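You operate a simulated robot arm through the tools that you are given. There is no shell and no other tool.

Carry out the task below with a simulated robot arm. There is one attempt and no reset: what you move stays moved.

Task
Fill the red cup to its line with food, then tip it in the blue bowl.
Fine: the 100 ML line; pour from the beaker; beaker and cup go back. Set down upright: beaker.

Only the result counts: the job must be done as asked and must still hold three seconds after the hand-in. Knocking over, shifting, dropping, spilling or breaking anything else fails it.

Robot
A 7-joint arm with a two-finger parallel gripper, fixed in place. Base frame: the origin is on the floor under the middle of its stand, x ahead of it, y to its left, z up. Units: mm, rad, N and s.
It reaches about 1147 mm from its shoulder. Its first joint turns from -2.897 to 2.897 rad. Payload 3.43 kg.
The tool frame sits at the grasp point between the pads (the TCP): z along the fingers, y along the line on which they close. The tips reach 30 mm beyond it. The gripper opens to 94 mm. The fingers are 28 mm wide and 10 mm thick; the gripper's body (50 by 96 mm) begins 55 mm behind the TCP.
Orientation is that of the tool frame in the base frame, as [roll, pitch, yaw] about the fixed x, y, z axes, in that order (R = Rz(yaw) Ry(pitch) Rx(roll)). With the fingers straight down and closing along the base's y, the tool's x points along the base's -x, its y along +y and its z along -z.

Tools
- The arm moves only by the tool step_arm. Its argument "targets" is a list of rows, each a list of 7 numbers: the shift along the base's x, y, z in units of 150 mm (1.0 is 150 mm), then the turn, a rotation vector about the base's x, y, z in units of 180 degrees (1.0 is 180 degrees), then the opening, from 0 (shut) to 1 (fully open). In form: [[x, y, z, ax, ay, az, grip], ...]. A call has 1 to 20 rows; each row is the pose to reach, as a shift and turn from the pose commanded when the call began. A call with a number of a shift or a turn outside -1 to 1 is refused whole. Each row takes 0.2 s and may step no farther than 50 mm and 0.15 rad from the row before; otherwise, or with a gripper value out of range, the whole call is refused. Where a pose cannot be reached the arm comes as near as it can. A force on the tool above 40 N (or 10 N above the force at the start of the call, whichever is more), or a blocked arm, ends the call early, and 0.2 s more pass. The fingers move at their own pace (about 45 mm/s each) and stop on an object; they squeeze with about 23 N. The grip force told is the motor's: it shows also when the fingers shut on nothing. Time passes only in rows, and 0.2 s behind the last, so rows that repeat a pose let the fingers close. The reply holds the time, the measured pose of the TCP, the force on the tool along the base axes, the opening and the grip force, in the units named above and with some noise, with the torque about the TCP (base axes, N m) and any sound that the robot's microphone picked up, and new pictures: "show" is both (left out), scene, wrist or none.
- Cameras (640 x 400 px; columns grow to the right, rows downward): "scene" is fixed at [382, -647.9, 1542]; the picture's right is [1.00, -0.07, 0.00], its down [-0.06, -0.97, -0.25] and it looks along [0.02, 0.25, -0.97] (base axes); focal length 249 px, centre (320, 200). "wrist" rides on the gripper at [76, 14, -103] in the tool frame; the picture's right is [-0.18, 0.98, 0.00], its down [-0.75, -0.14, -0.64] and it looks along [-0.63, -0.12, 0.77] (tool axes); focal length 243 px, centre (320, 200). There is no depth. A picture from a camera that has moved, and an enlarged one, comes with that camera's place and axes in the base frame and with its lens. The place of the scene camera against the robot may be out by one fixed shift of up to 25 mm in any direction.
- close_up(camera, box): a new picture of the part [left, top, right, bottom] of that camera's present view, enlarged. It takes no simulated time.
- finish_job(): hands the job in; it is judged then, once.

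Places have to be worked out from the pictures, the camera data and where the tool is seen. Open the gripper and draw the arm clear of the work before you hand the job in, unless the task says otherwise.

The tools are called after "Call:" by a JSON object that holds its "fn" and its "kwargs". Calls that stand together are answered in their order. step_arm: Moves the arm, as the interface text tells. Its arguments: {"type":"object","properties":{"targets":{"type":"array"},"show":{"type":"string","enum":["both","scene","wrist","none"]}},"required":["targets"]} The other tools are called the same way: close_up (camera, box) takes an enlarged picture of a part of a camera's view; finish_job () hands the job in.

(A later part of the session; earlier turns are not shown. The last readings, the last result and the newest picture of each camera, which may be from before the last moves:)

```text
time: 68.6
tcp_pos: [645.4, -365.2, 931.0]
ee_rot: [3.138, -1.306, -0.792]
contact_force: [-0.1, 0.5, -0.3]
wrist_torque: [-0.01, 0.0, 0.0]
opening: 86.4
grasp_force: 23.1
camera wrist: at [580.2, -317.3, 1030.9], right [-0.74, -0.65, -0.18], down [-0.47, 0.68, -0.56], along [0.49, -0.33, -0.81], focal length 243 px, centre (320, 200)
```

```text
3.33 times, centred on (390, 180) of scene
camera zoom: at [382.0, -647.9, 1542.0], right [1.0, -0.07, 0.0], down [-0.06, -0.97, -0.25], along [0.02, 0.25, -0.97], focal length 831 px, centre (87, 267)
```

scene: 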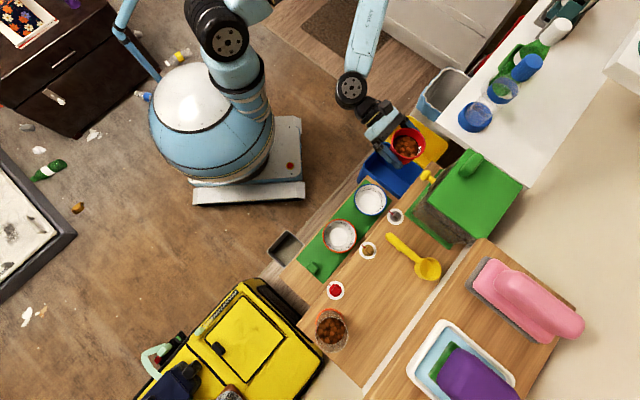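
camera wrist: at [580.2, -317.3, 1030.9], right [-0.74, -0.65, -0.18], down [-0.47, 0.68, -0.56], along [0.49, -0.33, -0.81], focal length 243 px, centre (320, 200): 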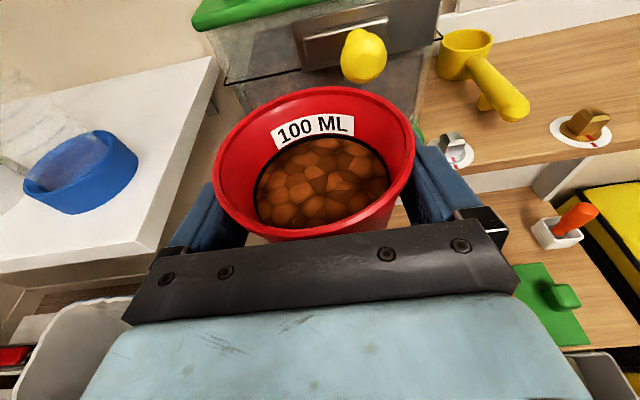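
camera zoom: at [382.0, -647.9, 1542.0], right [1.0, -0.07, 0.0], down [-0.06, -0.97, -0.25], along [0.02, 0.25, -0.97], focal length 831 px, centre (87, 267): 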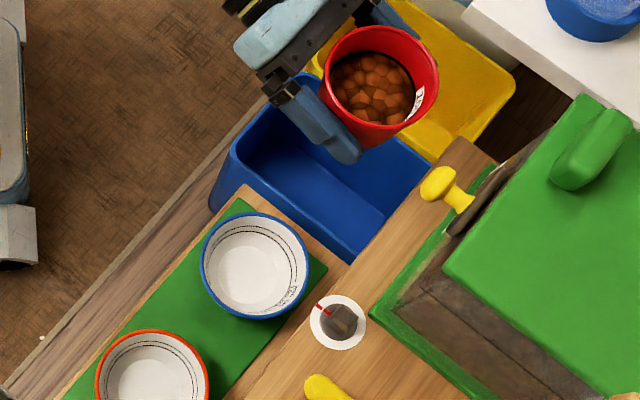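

The cup is now beside the bowl's spot in e1 direction, still in front of the upper board. I descend slowly by 150 mm in place, watching the arm's surroundings.

Call:
{"fn": "step_arm", "kwargs": {"targets": [[0, 0, -0.06, 0, 0, 0, 0], [0, 0, -0.17, 0, 0, 0, 0], [0, 0, -0.32, 0, 0, 0, 0], [0, 0, -0.48, 0, 0, 0, 0], [0, 0, -0.64, 0, 0, 0, 0], [0, 0, -0.8, 0, 0, 0, 0], [0, 0, -0.93, 0, 0, 0, 0], [0, 0, -1.0, 0, 0, 0, 0], [0, 0, -1.0, 0, 0, 0, 0]], "show": "both"}}

Call:
{"fn": "close_up", "kwargs": {"camera": "scene", "box": [320, 120, 460, 240]}}

```text
time: 70.6
tcp_pos: [646.4, -364.4, 780.3]
ee_rot: [3.139, -1.307, -0.795]
contact_force: [-0.9, -1.0, -0.3]
wrist_torque: [-0.01, -0.02, 0.02]
opening: 86.4
grasp_force: 23.3
camera wrist: at [580.5, -317.6, 880.6], right [-0.74, -0.65, -0.18], down [-0.47, 0.68, -0.56], along [0.49, -0.33, -0.81], focal length 243 px, centre (320, 200)
```

scene: 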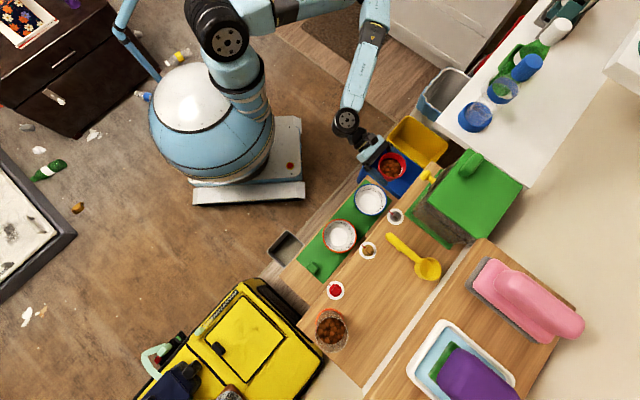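
wrist: 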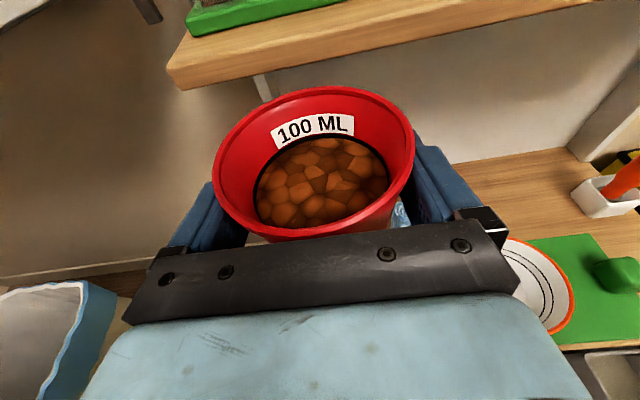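

```text
3.33 times, centred on (390, 180) of scene
camera zoom: at [382.0, -647.9, 1542.0], right [1.0, -0.07, 0.0], down [-0.06, -0.97, -0.25], along [0.02, 0.25, -0.97], focal length 831 px, centre (87, 267)
```

zoom: 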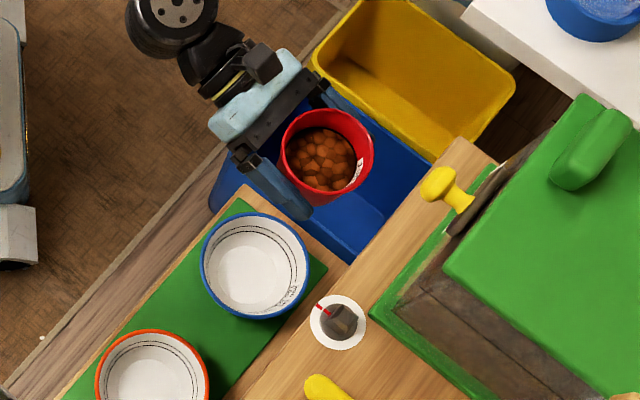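

The red bowl's rim in the wrist view puts the bowl rims near z≈470 and the blue bowl's centre at about (646,-391). I continue down 145 mm while shifting 19 mm forward so the cup is over the bowl.

Call:
{"fn": "step_arm", "kwargs": {"targets": [[0, 0, -0.06, 0, 0, 0, 0], [0.01, -0.01, -0.17, 0, 0, 0, 0], [0.025, -0.026, -0.32, 0, 0, 0, 0], [0.045, -0.046, -0.48, 0, 0, 0, 0], [0.065, -0.067, -0.64, 0, 0, 0, 0], [0.08, -0.082, -0.8, 0, 0, 0, 0], [0.087, -0.089, -0.91, 0, 0, 0, 0], [0.087, -0.089, -0.967, 0, 0, 0, 0], [0.087, -0.089, -0.967, 0, 0, 0, 0]], "show": "both"}}

Call:
{"fn": "close_up", "kwargs": {"camera": "scene", "box": [320, 120, 460, 240]}}

```text
time: 72.6
tcp_pos: [658.9, -377.2, 634.8]
ee_rot: [3.138, -1.307, -0.793]
contact_force: [-1.0, -1.0, -1.7]
wrist_torque: [-0.01, -0.01, 0.01]
opening: 86.4
grasp_force: 23.5
camera wrist: at [592.7, -330.8, 735.4], right [-0.74, -0.65, -0.18], down [-0.47, 0.68, -0.56], along [0.49, -0.33, -0.81], focal length 243 px, centre (320, 200)
```

scene: 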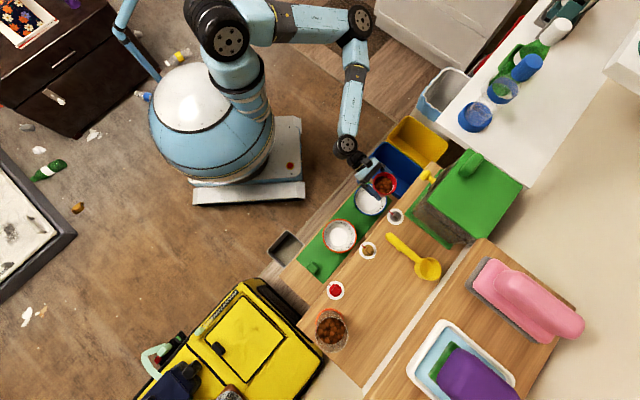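
wrist: 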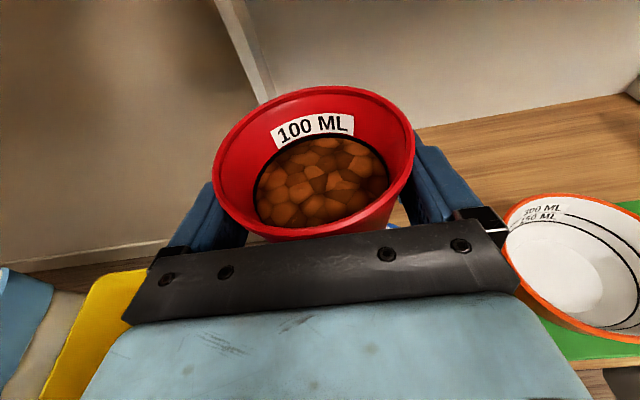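

```text
3.33 times, centred on (390, 180) of scene
camera zoom: at [382.0, -647.9, 1542.0], right [1.0, -0.07, 0.0], down [-0.06, -0.97, -0.25], along [0.02, 0.25, -0.97], focal length 831 px, centre (87, 267)
```

zoom: 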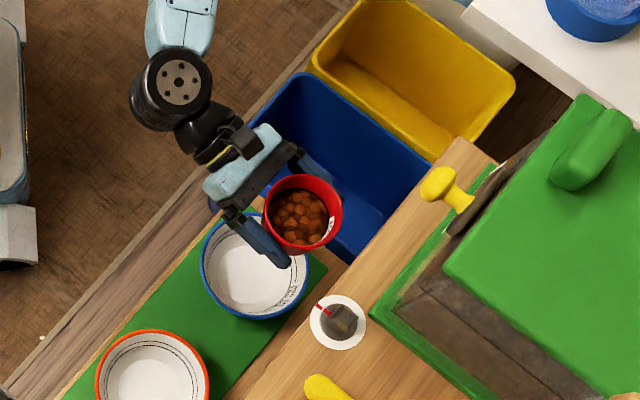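

The cup hangs about 16 mm left of the bowl's centre as intended, roughly level with it in depth. I descend 55 mm more to the tipping height (z≈580).

Call:
{"fn": "step_arm", "kwargs": {"targets": [[0, 0, -0.06, 0, 0, 0, 0], [0, 0, -0.16, 0, 0, 0, 0], [0, 0, -0.27, 0, 0, 0, 0], [0, 0, -0.34, 0, 0, 0, 0], [0, 0, -0.365, 0, 0, 0, 0], [0, 0, -0.365, 0, 0, 0, 0]], "show": "both"}}

Call:
{"fn": "close_up", "kwargs": {"camera": "scene", "box": [330, 150, 420, 230]}}

```text
time: 74.0
tcp_pos: [657.1, -377.0, 579.3]
ee_rot: [3.139, -1.307, -0.792]
contact_force: [0.4, -0.2, -0.2]
wrist_torque: [-0.02, -0.03, -0.01]
opening: 86.3
grasp_force: 22.6
camera wrist: at [592.6, -330.8, 680.2], right [-0.74, -0.65, -0.18], down [-0.47, 0.68, -0.56], along [0.49, -0.33, -0.81], focal length 243 px, centre (320, 200)
```

scene: 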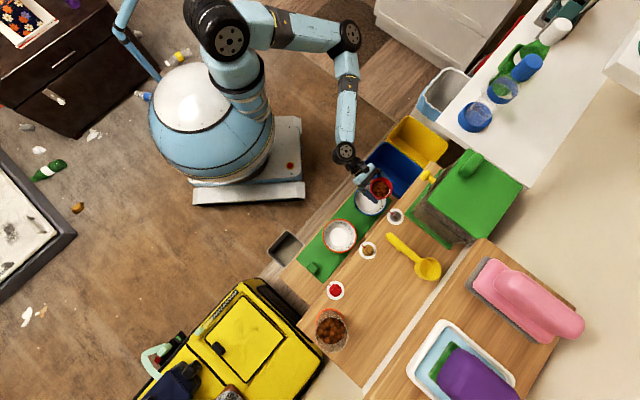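
wrist: 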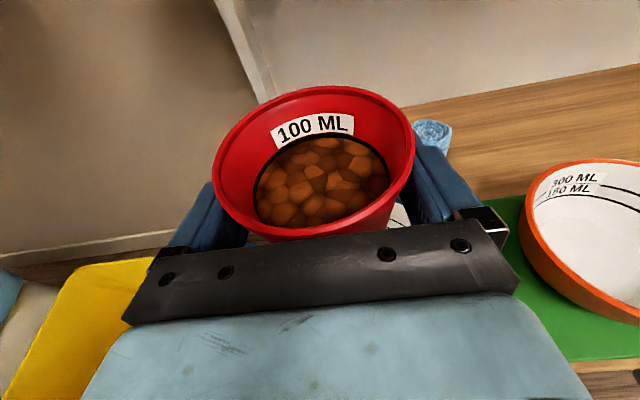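

```text
5.00 times, centred on (375, 190) of scene
camera zoom: at [382.0, -647.9, 1542.0], right [1.0, -0.07, 0.0], down [-0.06, -0.97, -0.25], along [0.02, 0.25, -0.97], focal length 1247 px, centre (45, 250)
```

zoom: 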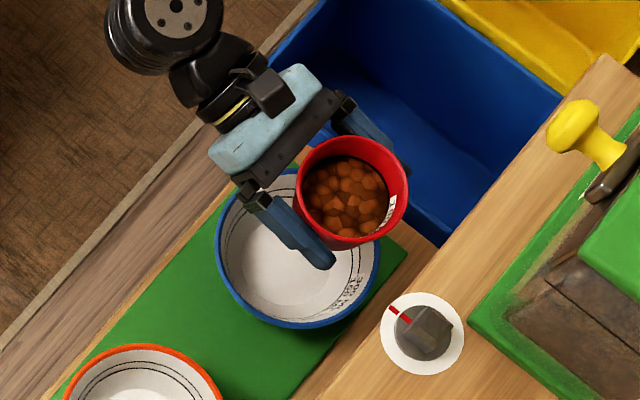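

The cup is over the bowl, slightly left of its centre. I start tipping it to the right about the finger axis, first to 50°.

Call:
{"fn": "step_arm", "kwargs": {"targets": [[0, 0, 0, 0.0188, -0.0191, -0.0073, 0], [0, 0, 0, 0.0377, -0.0382, -0.0145, 0], [0, 0, 0, 0.0565, -0.0572, -0.0218, 0], [0, 0, 0, 0.0753, -0.0763, -0.029, 0], [0, 0, 0, 0.0942, -0.0954, -0.0363, 0], [0, 0, 0, 0.113, -0.1145, -0.0435, 0], [0, 0, 0, 0.1318, -0.1336, -0.0508, 0], [0, 0, 0, 0.1507, -0.1527, -0.058, 0], [0, 0, 0, 0.1695, -0.1718, -0.0653, 0], [0, 0, 0, 0.1883, -0.1908, -0.0725, 0]], "show": "both"}}

Call:
{"fn": "close_up", "kwargs": {"camera": "scene", "box": [330, 150, 420, 230]}}

```text
time: 76.2
tcp_pos: [659.2, -377.1, 580.0]
ee_rot: [-1.915, -0.669, -2.148]
contact_force: [0.5, -0.3, -0.6]
wrist_torque: [0.0, 0.02, 0.04]
opening: 86.3
grasp_force: 22.9
camera wrist: at [547.8, -361.1, 643.9], right [-0.51, -0.18, -0.84], down [-0.03, 0.98, -0.19], along [0.86, -0.08, -0.51], focal length 243 px, centre (320, 200)
```

scene: 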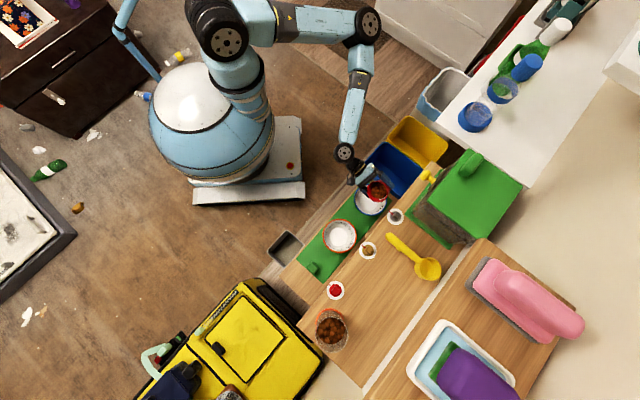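
wrist: 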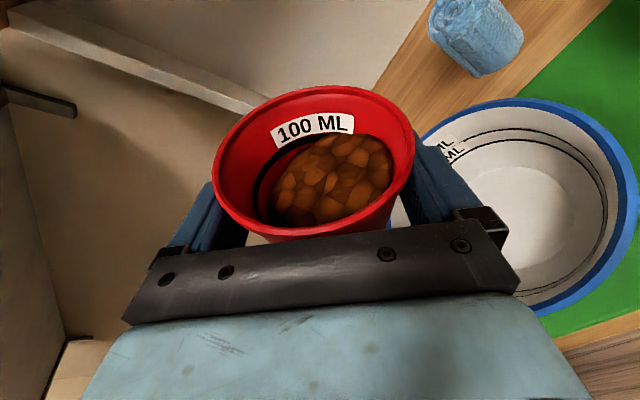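

```text
5.00 times, centred on (375, 190) of scene
camera zoom: at [382.0, -647.9, 1542.0], right [1.0, -0.07, 0.0], down [-0.06, -0.97, -0.25], along [0.02, 0.25, -0.97], focal length 1247 px, centre (45, 250)
```

zoom: 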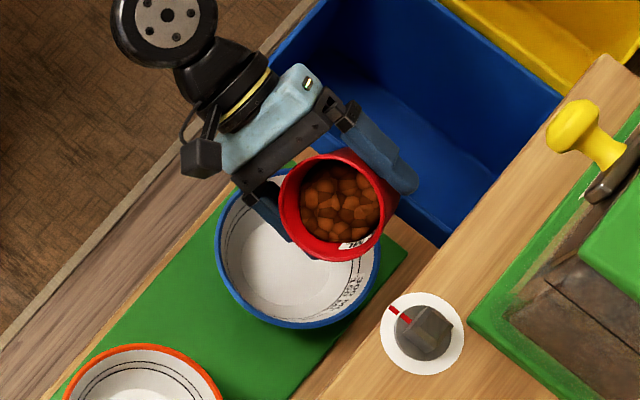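

At 50° nothing has flowed yet and the bowl is directly below in the wrist view. I enlarge it to verify the alignment before food flows.

Call:
{"fn": "close_up", "kwargs": {"camera": "wrist", "box": [390, 60, 640, 340]}}

```text
1.43 times, centred on (515, 200) of wrist
camera zoom: at [547.8, -361.1, 643.9], right [-0.51, -0.18, -0.84], down [-0.03, 0.98, -0.19], along [0.86, -0.08, -0.51], focal length 347 px, centre (41, 200)
```

zoom: 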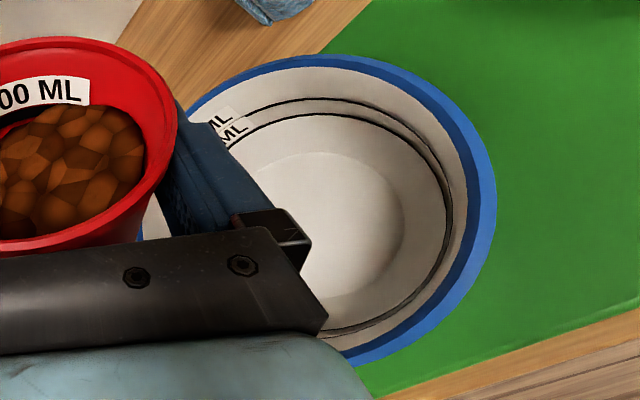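

The fit of the bowl's rim puts its centre 21 mm right of the TCP and level in depth, so the lip will stay well inside it. I continue tipping to 75°.

Call:
{"fn": "step_arm", "kwargs": {"targets": [[0, 0, 0, 0.0188, -0.0191, -0.0073, 0], [0, 0, 0, 0.0377, -0.0382, -0.0145, 0], [0, 0, 0, 0.0565, -0.0572, -0.0218, 0], [0, 0, 0, 0.0753, -0.0763, -0.029, 0], [0, 0, 0, 0.0942, -0.0954, -0.0363, 0]], "show": "both"}}

Call:
{"fn": "close_up", "kwargs": {"camera": "scene", "box": [330, 150, 420, 230]}}

```text
time: 77.4
tcp_pos: [658.7, -378.3, 580.3]
ee_rot: [-1.847, -0.253, -2.295]
contact_force: [-1.1, -0.6, -0.4]
wrist_torque: [-0.03, 0.01, 0.0]
opening: 86.2
grasp_force: 23.1
camera wrist: at [535.1, -362.2, 613.3], right [-0.24, 0.14, -0.96], down [0.1, 0.99, 0.11], along [0.97, -0.07, -0.25], focal length 243 px, centre (320, 200)
```

scene: 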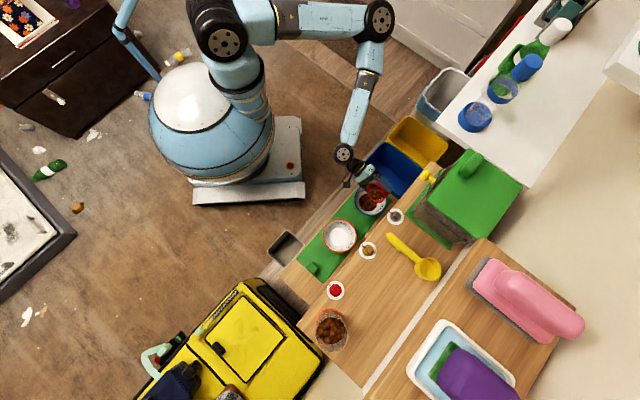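
wrist: 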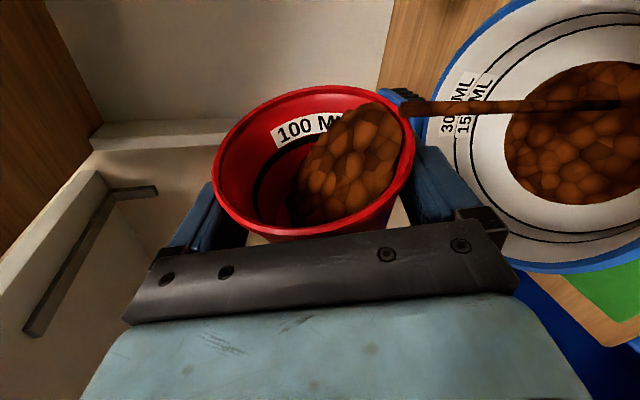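

```text
5.00 times, centred on (375, 190) of scene
camera zoom: at [382.0, -647.9, 1542.0], right [1.0, -0.07, 0.0], down [-0.06, -0.97, -0.25], along [0.02, 0.25, -0.97], focal length 1247 px, centre (45, 250)
```

zoom: 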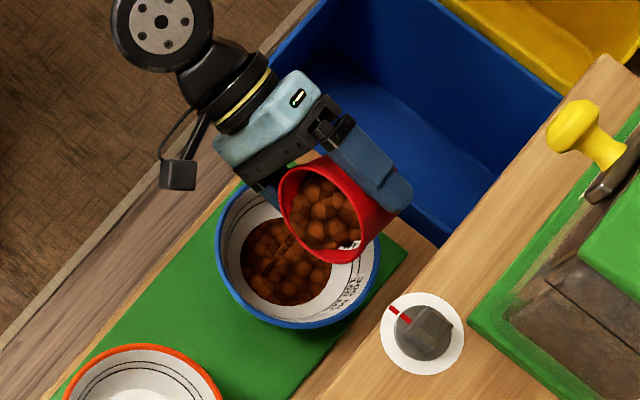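

Food is streaming into the middle of the blue bowl. I keep tipping slowly to about 120°.

Call:
{"fn": "step_arm", "kwargs": {"targets": [[0, 0, 0, 0.0151, -0.0153, -0.0058, 0], [0, 0, 0, 0.0301, -0.0305, -0.0116, 0], [0, 0, 0, 0.0452, -0.0458, -0.0174, 0], [0, 0, 0, 0.0603, -0.0611, -0.0232, 0], [0, 0, 0, 0.0753, -0.0763, -0.029, 0], [0, 0, 0, 0.0942, -0.0954, -0.0363, 0], [0, 0, 0, 0.113, -0.1145, -0.0435, 0], [0, 0, 0, 0.1318, -0.1336, -0.0508, 0], [0, 0, 0, 0.1507, -0.1527, -0.058, 0], [0, 0, 0, 0.1695, -0.1718, -0.0653, 0], [0, 0, 0, 0.1695, -0.1718, -0.0653, 0]], "show": "both"}}

Call:
{"fn": "close_up", "kwargs": {"camera": "scene", "box": [330, 150, 420, 230]}}

```text
time: 79.8
tcp_pos: [659.0, -376.4, 580.3]
ee_rot: [-1.881, 0.506, -2.513]
contact_force: [0.6, -0.8, -0.9]
wrist_torque: [0.02, 0.0, 0.0]
opening: 86.1
grasp_force: 22.6
camera wrist: at [537.6, -338.6, 558.8], right [0.32, 0.6, -0.73], down [0.07, 0.75, 0.65], along [0.94, -0.26, 0.2], focal length 243 px, centre (320, 200)
```

scene: 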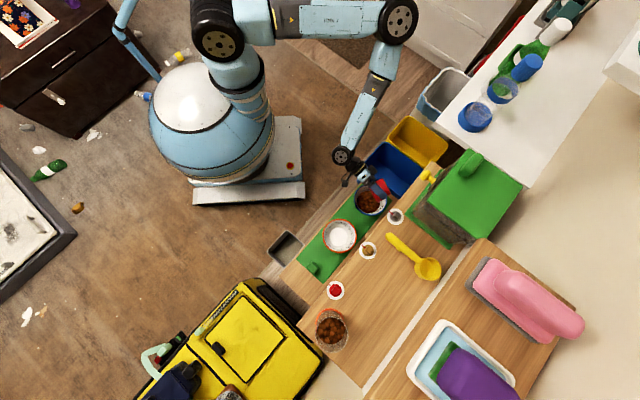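
wrist: 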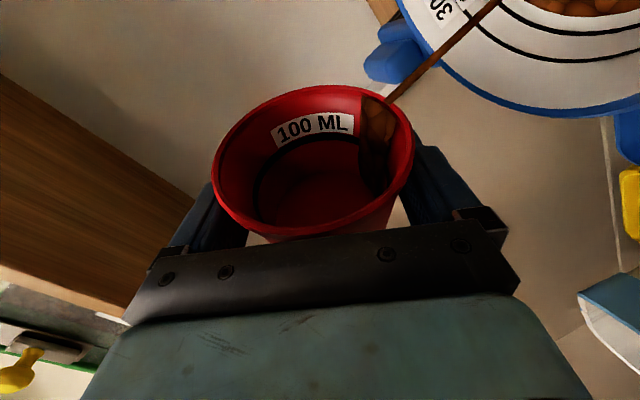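

```text
5.00 times, centred on (375, 190) of scene
camera zoom: at [382.0, -647.9, 1542.0], right [1.0, -0.07, 0.0], down [-0.06, -0.97, -0.25], along [0.02, 0.25, -0.97], focal length 1247 px, centre (45, 250)
```

zoom: 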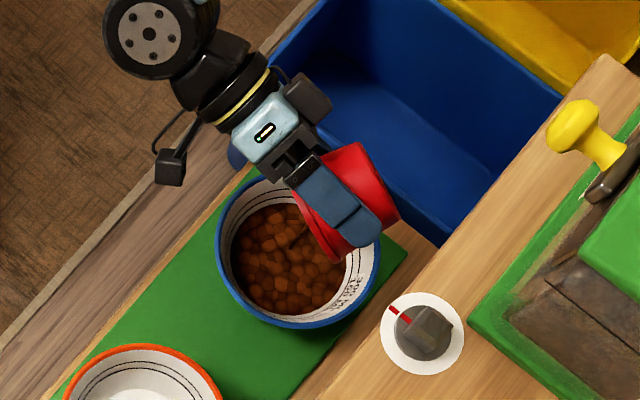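

Most of the food is in the bowl; a small rest is still streaming in. I tip on to about 148° and hold until the cup is empty.

Call:
{"fn": "step_arm", "kwargs": {"targets": [[0, 0, 0, 0.0188, -0.0191, -0.0073, 0], [0, 0, 0, 0.0377, -0.0382, -0.0145, 0], [0, 0, 0, 0.0565, -0.0572, -0.0218, 0], [0, 0, 0, 0.0753, -0.0763, -0.029, 0], [0, 0, 0, 0.0942, -0.0954, -0.0363, 0], [0, 0, 0, 0.1055, -0.1069, -0.0406, 0], [0, 0, 0, 0.1055, -0.1069, -0.0406, 0], [0, 0, 0, 0.1055, -0.1069, -0.0406, 0], [0, 0, 0, 0.1055, -0.1069, -0.0406, 0], [0, 0, 0, 0.1055, -0.1069, -0.0406, 0], [0, 0, 0, 0.1055, -0.1069, -0.0406, 0]], "show": "both"}}

Call:
{"fn": "close_up", "kwargs": {"camera": "scene", "box": [330, 150, 420, 230]}}

Call:
{"fn": "close_up", "kwargs": {"camera": "wrist", "box": [200, 60, 440, 240]}}

```text
time: 82.2
tcp_pos: [659.3, -376.8, 579.5]
ee_rot: [-2.048, 0.959, -2.761]
contact_force: [0.7, 0.1, -0.6]
wrist_torque: [-0.02, 0.03, 0.01]
opening: 86.0
grasp_force: 23.1
camera wrist: at [555.2, -313.5, 537.7], right [0.59, 0.72, -0.35], down [-0.11, 0.5, 0.86], along [0.8, -0.47, 0.37], focal length 243 px, centre (320, 200)
```

scene: 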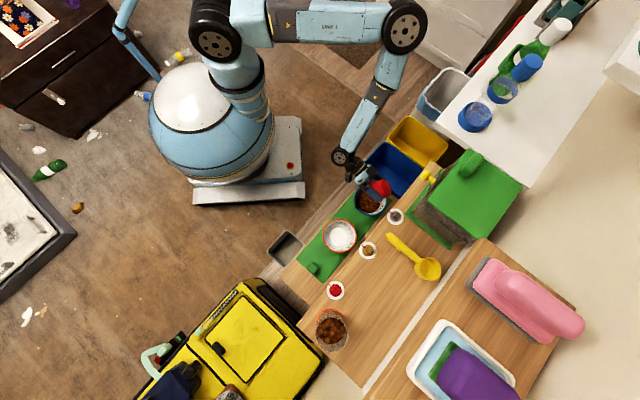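
wrist: 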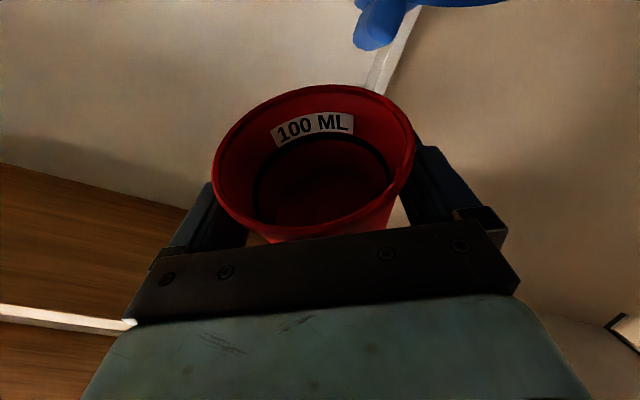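

```text
5.00 times, centred on (375, 190) of scene
camera zoom: at [382.0, -647.9, 1542.0], right [1.0, -0.07, 0.0], down [-0.06, -0.97, -0.25], along [0.02, 0.25, -0.97], focal length 1247 px, centre (45, 250)
```

zoom: 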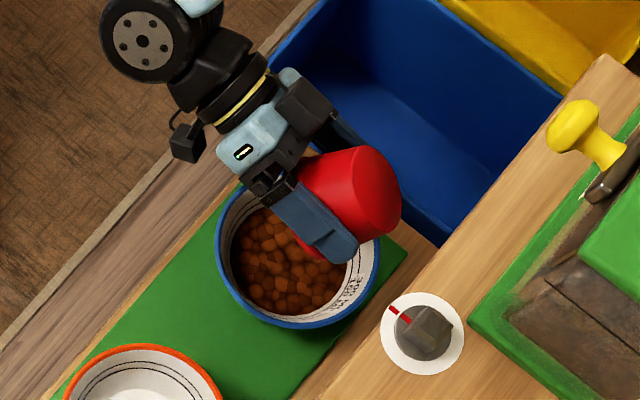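

```text
2.22 times, centred on (320, 150) of wrist
camera zoom: at [555.2, -313.5, 537.7], right [0.59, 0.72, -0.35], down [-0.11, 0.5, 0.86], along [0.8, -0.47, 0.37], focal length 539 px, centre (320, 311)
```

zoom: 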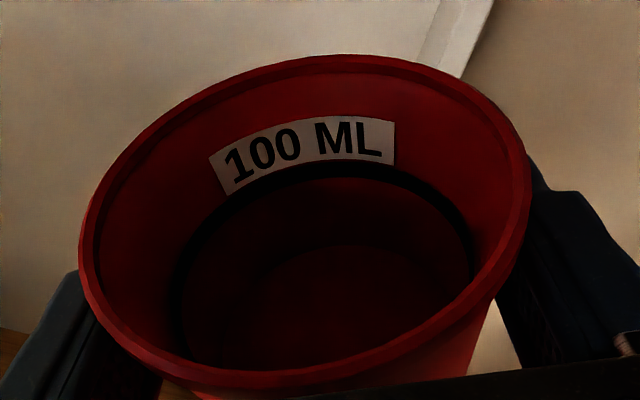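

The cup is empty and all the food lies in the blue bowl. I roll the cup back upright along the same path.

Call:
{"fn": "step_arm", "kwargs": {"targets": [[0, 0, 0, -0.0293, 0.0297, 0.0113, 0], [0, 0, 0, -0.0587, 0.0595, 0.0226, 0], [0, 0, 0, -0.088, 0.0892, 0.0339, 0], [0, 0, 0, -0.1174, 0.1189, 0.0452, 0], [0, 0, 0, -0.1467, 0.1487, 0.0565, 0], [0, 0, 0, -0.1761, 0.1784, 0.0678, 0], [0, 0, 0, -0.2054, 0.2081, 0.0791, 0], [0, 0, 0, -0.2347, 0.2379, 0.0904, 0], [0, 0, 0, -0.2641, 0.2676, 0.1017, 0], [0, 0, 0, -0.2934, 0.2973, 0.113, 0], [0, 0, 0, -0.3228, 0.327, 0.1243, 0], [0, 0, 0, -0.3521, 0.3568, 0.1356, 0], [0, 0, 0, -0.3814, 0.3865, 0.1469, 0], [0, 0, 0, -0.4108, 0.4162, 0.1582, 0], [0, 0, 0, -0.4401, 0.446, 0.1695, 0], [0, 0, 0, -0.4695, 0.4757, 0.1808, 0], [0, 0, 0, -0.4988, 0.5054, 0.1921, 0], [0, 0, 0, -0.5282, 0.5352, 0.2034, 0], [0, 0, 0, -0.5575, 0.5649, 0.2147, 0], [0, 0, 0, -0.5575, 0.5649, 0.2147, 0]], "show": "both"}}

Call:
{"fn": "close_up", "kwargs": {"camera": "scene", "box": [330, 150, 420, 230]}}

```text
time: 86.4
tcp_pos: [659.9, -377.6, 580.1]
ee_rot: [3.131, -1.307, -0.787]
contact_force: [0.1, -0.5, -0.7]
wrist_torque: [0.01, 0.0, 0.0]
opening: 85.5
grasp_force: 22.5
camera wrist: at [592.9, -330.5, 680.7], right [-0.74, -0.65, -0.18], down [-0.47, 0.68, -0.56], along [0.49, -0.33, -0.81], focal length 243 px, centre (320, 200)
```

scene: 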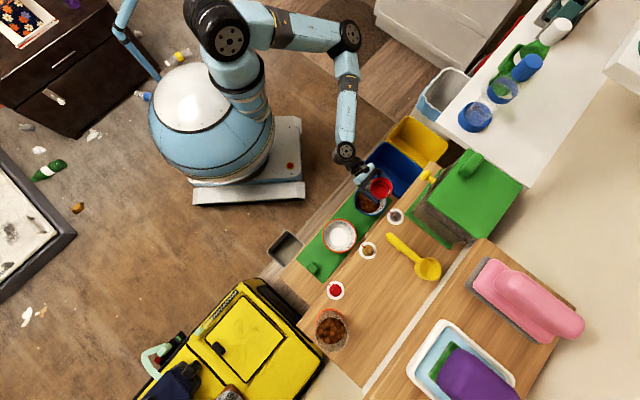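
wrist: 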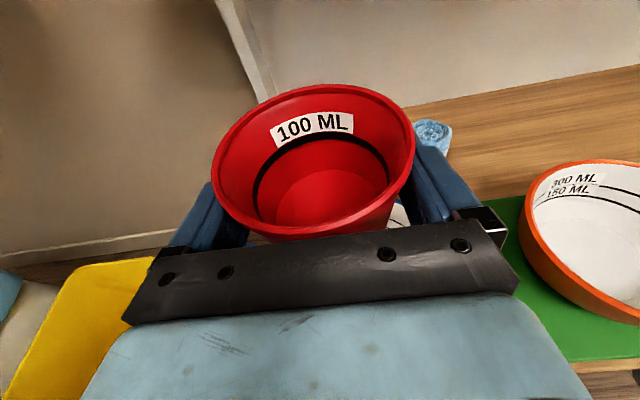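

```text
5.00 times, centred on (375, 190) of scene
camera zoom: at [382.0, -647.9, 1542.0], right [1.0, -0.07, 0.0], down [-0.06, -0.97, -0.25], along [0.02, 0.25, -0.97], focal length 1247 px, centre (45, 250)
```

zoom: 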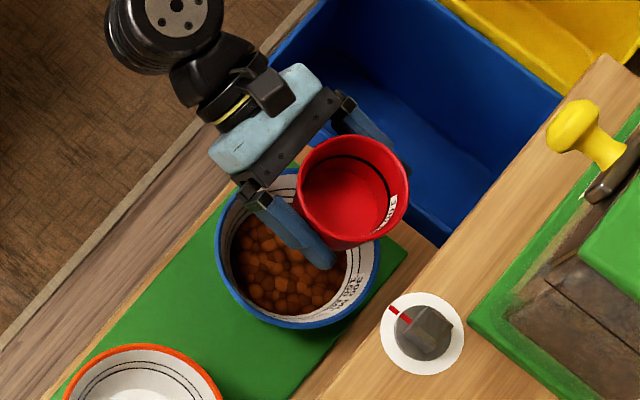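

The cup is upright and empty, the food is in the blue bowl. I raise the cup back up in front of the upper board.

Call:
{"fn": "step_arm", "kwargs": {"targets": [[-0.01, 0.01, 0.1, 0, 0, 0, 0], [-0.03, 0.03, 0.28, 0, 0, 0, 0], [-0.05, 0.052, 0.46, 0, 0, 0, 0], [-0.07, 0.072, 0.64, 0, 0, 0, 0], [-0.087, 0.089, 0.82, 0, 0, 0, 0], [-0.087, 0.089, 1.0, 0, 0, 0, 0]], "show": "scene"}}

Call:
{"fn": "step_arm", "kwargs": {"targets": [[0, 0, 0.18, 0, 0, 0, 0], [0, 0, 0.4, 0, 0, 0, 0], [0, 0, 0.62, 0, 0, 0, 0], [0, 0, 0.84, 0, 0, 0, 0], [0, 0, 0.96, 0, 0, 0, 0], [0, 0, 1.0, 0, 0, 0, 0]], "show": "both"}}

```text
time: 87.8
tcp_pos: [646.2, -364.1, 730.5]
ee_rot: [3.137, -1.304, -0.787]
contact_force: [0.1, -0.5, -0.6]
wrist_torque: [0.01, 0.03, 0.01]
opening: 85.5
grasp_force: 23.6
```

scene: 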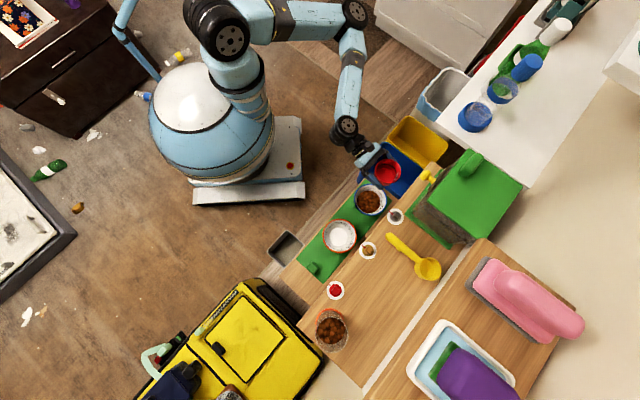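

```text
time: 89.2
tcp_pos: [646.5, -365.4, 880.7]
ee_rot: [3.14, -1.308, -0.794]
contact_force: [-0.8, -0.1, 0.2]
wrist_torque: [0.02, 0.03, -0.01]
opening: 85.8
grasp_force: 23.3
camera wrist: at [580.6, -318.1, 981.1], right [-0.74, -0.65, -0.18], down [-0.47, 0.68, -0.56], along [0.49, -0.33, -0.81], focal length 243 px, centre (320, 200)
```

scene: 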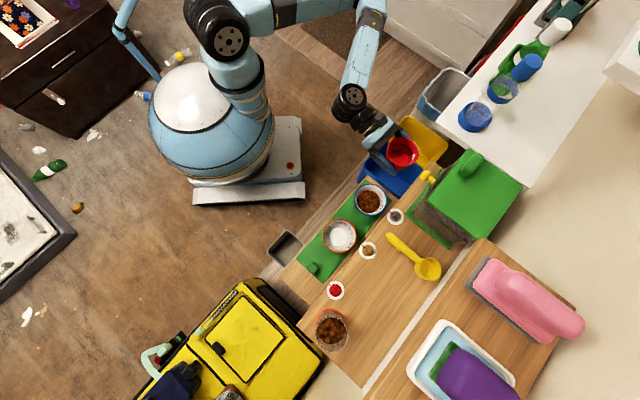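
wrist: 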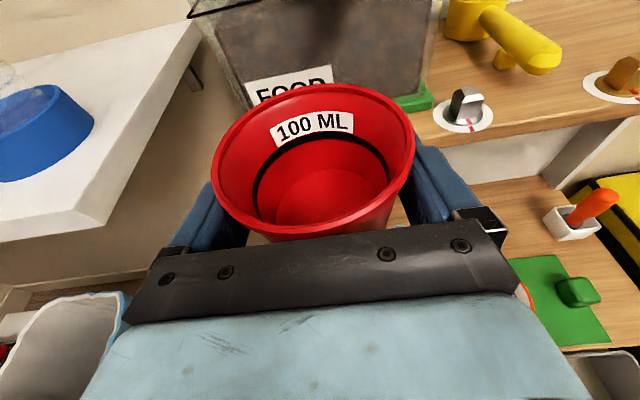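

All clear. I raise another 50 mm and carry the empty cup back to the right in two stages.

Call:
{"fn": "step_arm", "kwargs": {"targets": [[-0.05, -0.049, 0.1, 0, 0, 0, 0], [-0.18, -0.176, 0.25, 0, 0, 0, 0], [-0.33, -0.322, 0.333, 0, 0, 0, 0], [-0.48, -0.469, 0.333, 0, 0, 0, 0], [-0.63, -0.616, 0.333, 0, 0, 0, 0], [-0.787, -0.769, 0.333, 0, 0, 0, 0]], "show": "none"}}

Call:
{"fn": "step_arm", "kwargs": {"targets": [[-0.14, -0.137, 0, 0, 0, 0, 0], [-0.3, -0.293, 0, 0, 0, 0, 0], [-0.45, -0.44, 0, 0, 0, 0, 0], [-0.6, -0.586, 0, 0, 0, 0, 0], [-0.72, -0.703, 0, 0, 0, 0, 0], [-0.787, -0.769, 0, 0, 0, 0, 0], [-0.787, -0.769, 0, 0, 0, 0, 0]], "show": "both"}}

```text
time: 90.6
tcp_pos: [527.2, -480.3, 930.3]
ee_rot: [3.136, -1.305, -0.789]
contact_force: [0.5, 1.3, -1.2]
wrist_torque: [0.01, -0.02, -0.01]
opening: 85.6
grasp_force: 23.1
```

```text
time: 92.2
tcp_pos: [410.5, -595.4, 930.8]
ee_rot: [3.136, -1.307, -0.791]
contact_force: [1.0, 0.0, -1.2]
wrist_torque: [0.02, 0.01, -0.02]
opening: 85.6
grasp_force: 23.0
camera wrist: at [343.2, -548.6, 1031.0], right [-0.74, -0.65, -0.18], down [-0.47, 0.68, -0.56], along [0.49, -0.33, -0.81], focal length 243 px, centre (320, 200)
```

scene: 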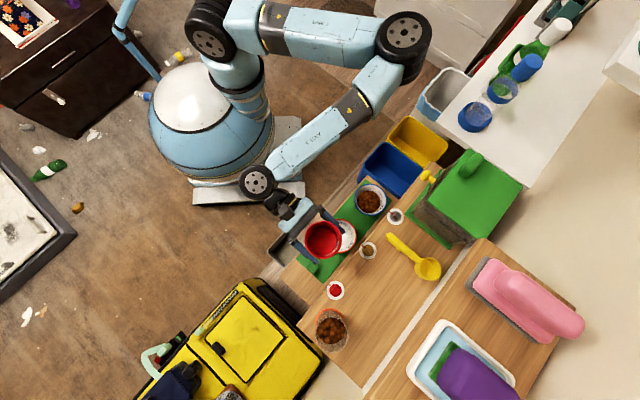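
wrist: 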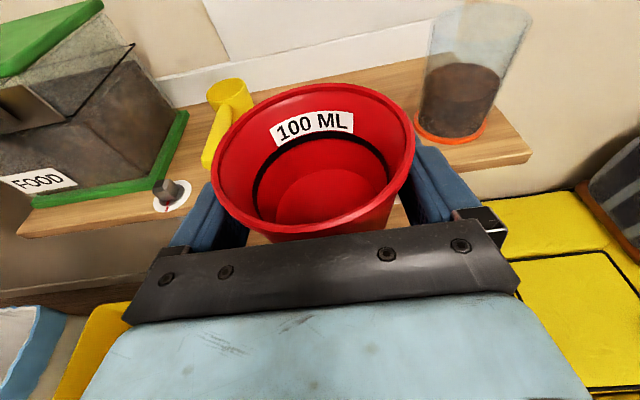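

The cup is back in front of its place and level. I move forward over its original spot, then begin lowering.

Call:
{"fn": "step_arm", "kwargs": {"targets": [[0.08, -0.082, 0, 0, 0, 0, 0], [0.22, -0.225, 0, 0, 0, 0, 0], [0.37, -0.378, 0, 0, 0, 0, 0], [0.52, -0.532, 0, 0, 0, 0, 0], [0.64, -0.655, 0, 0, 0, 0, 0], [0.7, -0.716, 0, 0, 0, 0, 0], [0.7, -0.716, -0.1, 0, 0, 0, 0], [0.7, -0.716, -0.22, 0, 0, 0, 0], [0.7, -0.716, -0.33, 0, 0, 0, 0], [0.7, -0.716, -0.4, 0, 0, 0, 0], [0.7, -0.716, -0.4, 0, 0, 0, 0]], "show": "both"}}

Call:
{"fn": "close_up", "kwargs": {"camera": "scene", "box": [310, 230, 410, 310]}}

```text
time: 94.6
tcp_pos: [514.7, -702.4, 869.6]
ee_rot: [3.137, -1.307, -0.792]
contact_force: [-0.1, -0.6, -0.6]
wrist_torque: [-0.01, -0.01, 0.01]
opening: 85.8
grasp_force: 22.8
camera wrist: at [449.0, -655.7, 970.6], right [-0.74, -0.65, -0.18], down [-0.47, 0.68, -0.56], along [0.49, -0.33, -0.81], focal length 243 px, centre (320, 200)
```

scene: 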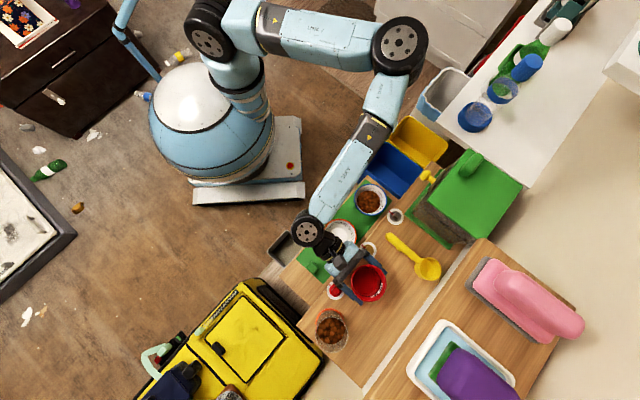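
wrist: 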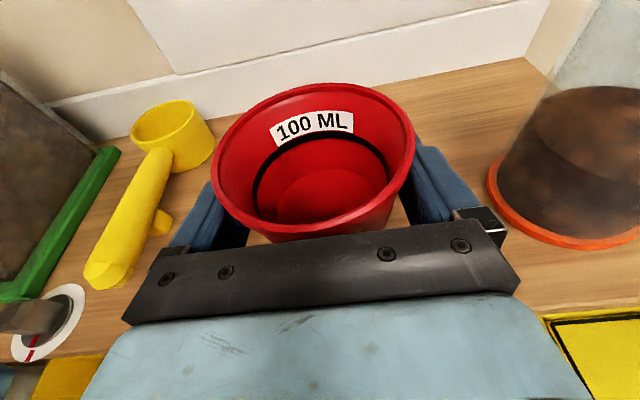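

```text
5.00 times, centred on (360, 270) of scene
camera zoom: at [382.0, -647.9, 1542.0], right [1.0, -0.07, 0.0], down [-0.06, -0.97, -0.25], along [0.02, 0.25, -0.97], focal length 1247 px, centre (120, -150)
```

zoom: 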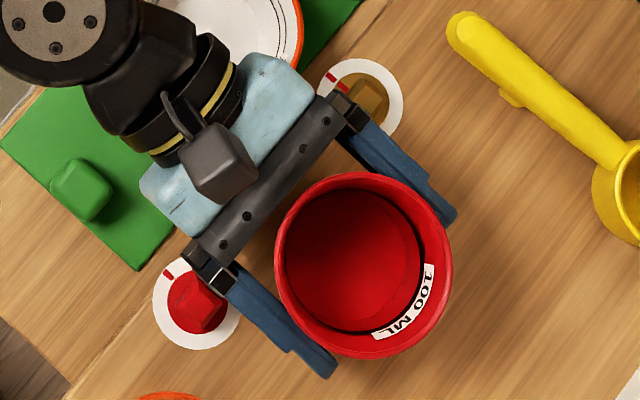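

The cup is above its spot. I lower slowly to the height at which I picked it up and read the force.

Call:
{"fn": "step_arm", "kwargs": {"targets": [[0, 0, -0.025, 0, 0, 0, 0], [0, 0, -0.05, 0, 0, 0, 0], [0, 0, -0.075, 0, 0, 0, 0], [0, 0, -0.095, 0, 0, 0, 0], [0, 0, -0.108, 0, 0, 0, 0], [0, 0, -0.108, 0, 0, 0, 0]], "show": "wrist"}}

Call:
{"fn": "step_arm", "kwargs": {"targets": [[0, 0, -0.005, 0, 0, 0, 0], [0, 0, -0.01, 0, 0, 0, 0], [0, 0, -0.01, 0, 0, 0, 0]], "show": "none"}}

```text
time: 96.0
tcp_pos: [514.6, -702.1, 854.5]
ee_rot: [3.139, -1.307, -0.791]
contact_force: [-0.5, 0.2, -1.4]
wrist_torque: [-0.02, -0.02, 0.0]
opening: 85.8
grasp_force: 22.9
camera wrist: at [448.6, -655.1, 954.8], right [-0.74, -0.65, -0.18], down [-0.47, 0.68, -0.56], along [0.49, -0.33, -0.81], focal length 243 px, centre (320, 200)
```

wrist: 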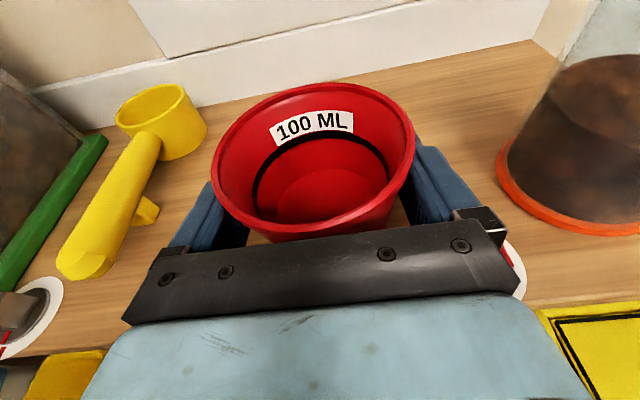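

```text
time: 96.8
tcp_pos: [514.1, -702.6, 854.6]
ee_rot: [3.138, -1.308, -0.793]
contact_force: [0.3, -1.0, -1.8]
wrist_torque: [-0.01, 0.03, 0.0]
opening: 85.8
grasp_force: 23.0
```

There is still no contact (force about −1.5 N, the cup hangs). I lower further in 1 mm steps.

Call:
{"fn": "step_arm", "kwargs": {"targets": [[0, 0, -0.007, 0, 0, 0, 0], [0, 0, -0.0135, 0, 0, 0, 0], [0, 0, -0.0135, 0, 0, 0, 0]], "show": "none"}}

Call:
{"fn": "step_arm", "kwargs": {"targets": [[0, 0, -0.007, 0, 0, 0, 0], [0, 0, -0.007, 0, 0, 0, 0]], "show": "wrist"}}

```text
time: 97.6
tcp_pos: [514.5, -702.6, 850.4]
ee_rot: [3.137, -1.308, -0.79]
contact_force: [-0.1, -0.4, 8.0]
wrist_torque: [0.08, -0.02, -0.02]
opening: 85.6
grasp_force: 22.8
```

```text
time: 98.2
tcp_pos: [514.3, -701.8, 850.3]
ee_rot: [3.14, -1.307, -0.792]
contact_force: [0.6, -3.0, 12.2]
wrist_torque: [0.03, 0.02, -0.02]
opening: 85.1
grasp_force: 23.3
camera wrist: at [448.8, -655.4, 950.6], right [-0.74, -0.65, -0.18], down [-0.47, 0.68, -0.56], along [0.49, -0.33, -0.81], focal length 243 px, centre (320, 200)
```

wrist: 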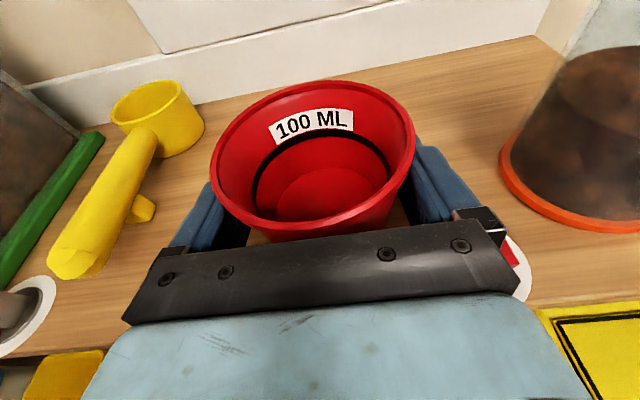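

The cup has touched down (about +12 N of pressing force). I ease up 1.5 mm to unload and open the fingers.

Call:
{"fn": "step_arm", "kwargs": {"targets": [[0, 0, 0.006, 0, 0, 0, 0], [0, 0, 0.01, 0, 0, 0, 0], [0, 0, 0.01, 0, 0, 0, 0.93], [0, 0, 0.01, 0, 0, 0, 0.96], [0, 0, 0.01, 0, 0, 0, 1], [0, 0, 0.01, 0, 0, 0, 1], [0, 0, 0.01, 0, 0, 0, 1]], "show": "both"}}

Call:
{"fn": "close_up", "kwargs": {"camera": "scene", "box": [310, 230, 410, 310]}}

Call:
{"fn": "close_up", "kwargs": {"camera": "wrist", "box": [200, 60, 440, 240]}}

```text
time: 99.8
tcp_pos: [515.2, -702.6, 850.5]
ee_rot: [3.136, -1.308, -0.793]
contact_force: [0.4, 0.6, -0.7]
wrist_torque: [0.02, -0.01, 0.0]
opening: 94.0
grasp_force: 0.1
camera wrist: at [449.0, -655.5, 951.6], right [-0.74, -0.65, -0.18], down [-0.47, 0.68, -0.56], along [0.49, -0.33, -0.81], focal length 243 px, centre (320, 200)
```

scene: 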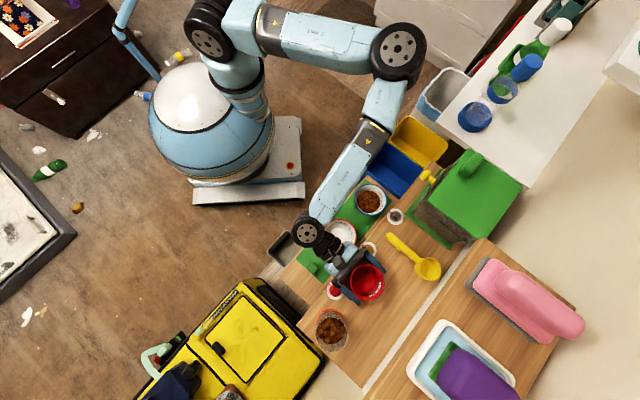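
wrist: 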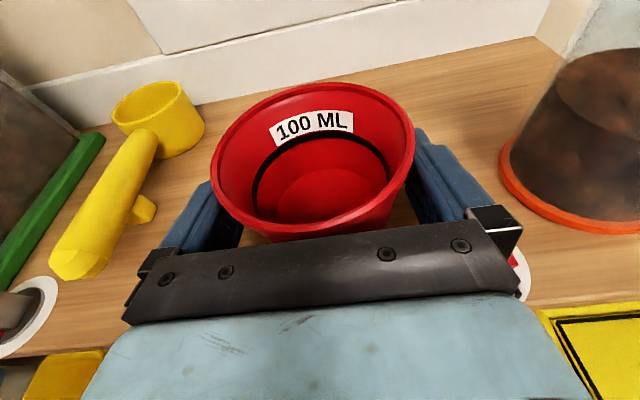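

```text
5.00 times, centred on (360, 270) of scene
camera zoom: at [382.0, -647.9, 1542.0], right [1.0, -0.07, 0.0], down [-0.06, -0.97, -0.25], along [0.02, 0.25, -0.97], focal length 1247 px, centre (120, -150)
```

zoom: 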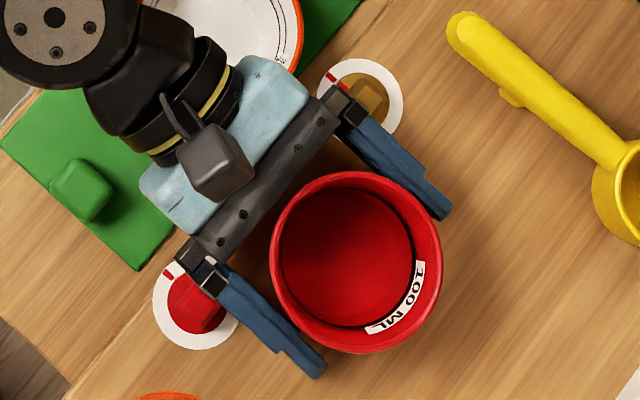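

```text
2.22 times, centred on (320, 150) of wrist
camera zoom: at [449.0, -655.5, 951.6], right [-0.74, -0.65, -0.18], down [-0.47, 0.68, -0.56], along [0.49, -0.33, -0.81], focal length 539 px, centre (320, 311)
```

zoom: 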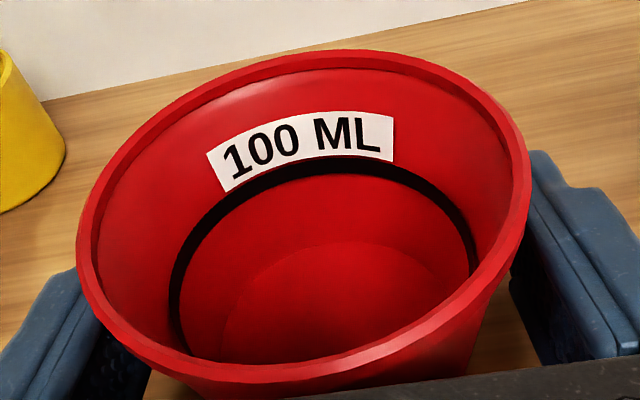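

The cup is released upright at its original place (same spot in the scene view). I withdraw along the finger axis, exactly reversing the approach.

Call:
{"fn": "step_arm", "kwargs": {"targets": [[-0.06, 0.061, 0.023, 0, 0, 0, 1], [-0.18, 0.184, 0.069, 0, 0, 0, 1], [-0.32, 0.328, 0.122, 0, 0, 0, 1], [-0.46, 0.471, 0.176, 0, 0, 0, 1], [-0.585, 0.599, 0.224, 0, 0, 0, 1], [-0.585, 0.599, 0.224, 0, 0, 0, 1]], "show": "both"}}

Call:
{"fn": "close_up", "kwargs": {"camera": "scene", "box": [290, 160, 430, 350]}}

Call:
{"fn": "close_up", "kwargs": {"camera": "wrist", "box": [100, 0, 580, 240]}}

```text
time: 101.2
tcp_pos: [427.5, -612.1, 883.9]
ee_rot: [3.139, -1.308, -0.794]
contact_force: [0.6, -0.4, 0.5]
wrist_torque: [-0.01, 0.02, 0.02]
opening: 94.1
grasp_force: 0.0
camera wrist: at [361.4, -565.7, 985.1], right [-0.74, -0.65, -0.18], down [-0.47, 0.68, -0.56], along [0.49, -0.33, -0.81], focal length 243 px, centre (320, 200)
```

scene: 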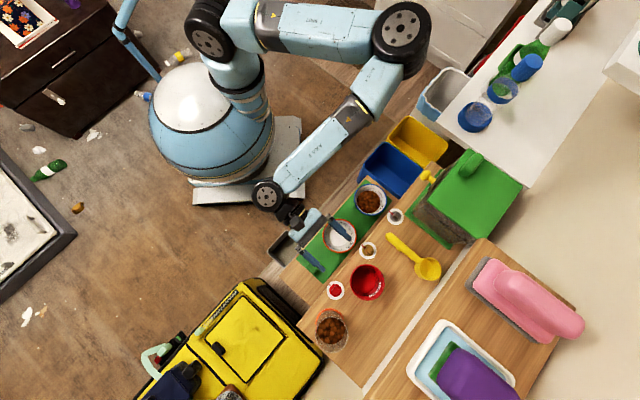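
wrist: 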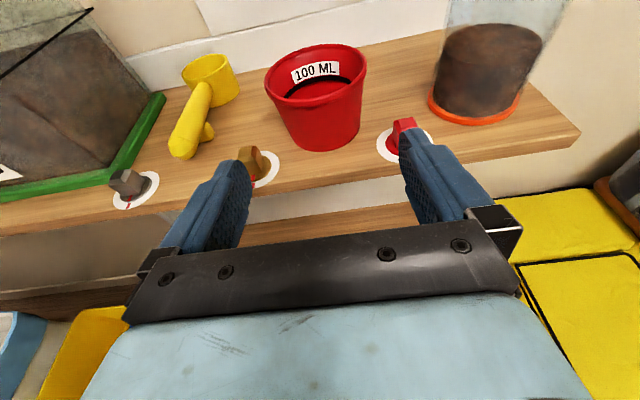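

```text
2.11 times, centred on (360, 255) of scene
camera zoom: at [382.0, -647.9, 1542.0], right [1.0, -0.07, 0.0], down [-0.06, -0.97, -0.25], along [0.02, 0.25, -0.97], focal length 525 px, centre (236, 84)
```

zoom: 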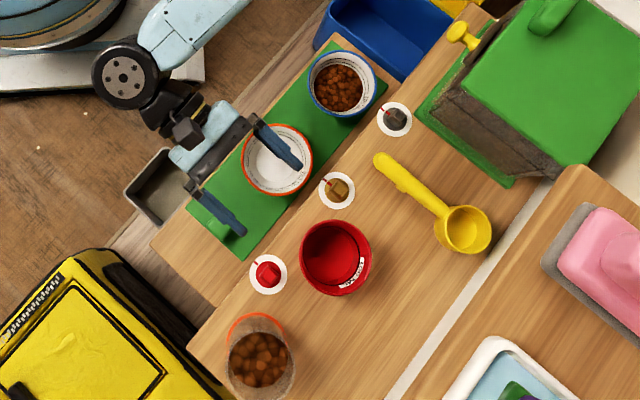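

```text
1.33 times, centred on (340, 120) of wrist
camera zoom: at [361.4, -565.7, 985.1], right [-0.74, -0.65, -0.18], down [-0.47, 0.68, -0.56], along [0.49, -0.33, -0.81], focal length 324 px, centre (293, 307)
```

zoom: 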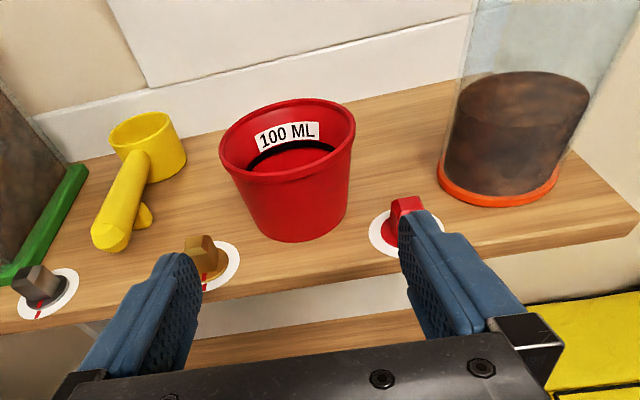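

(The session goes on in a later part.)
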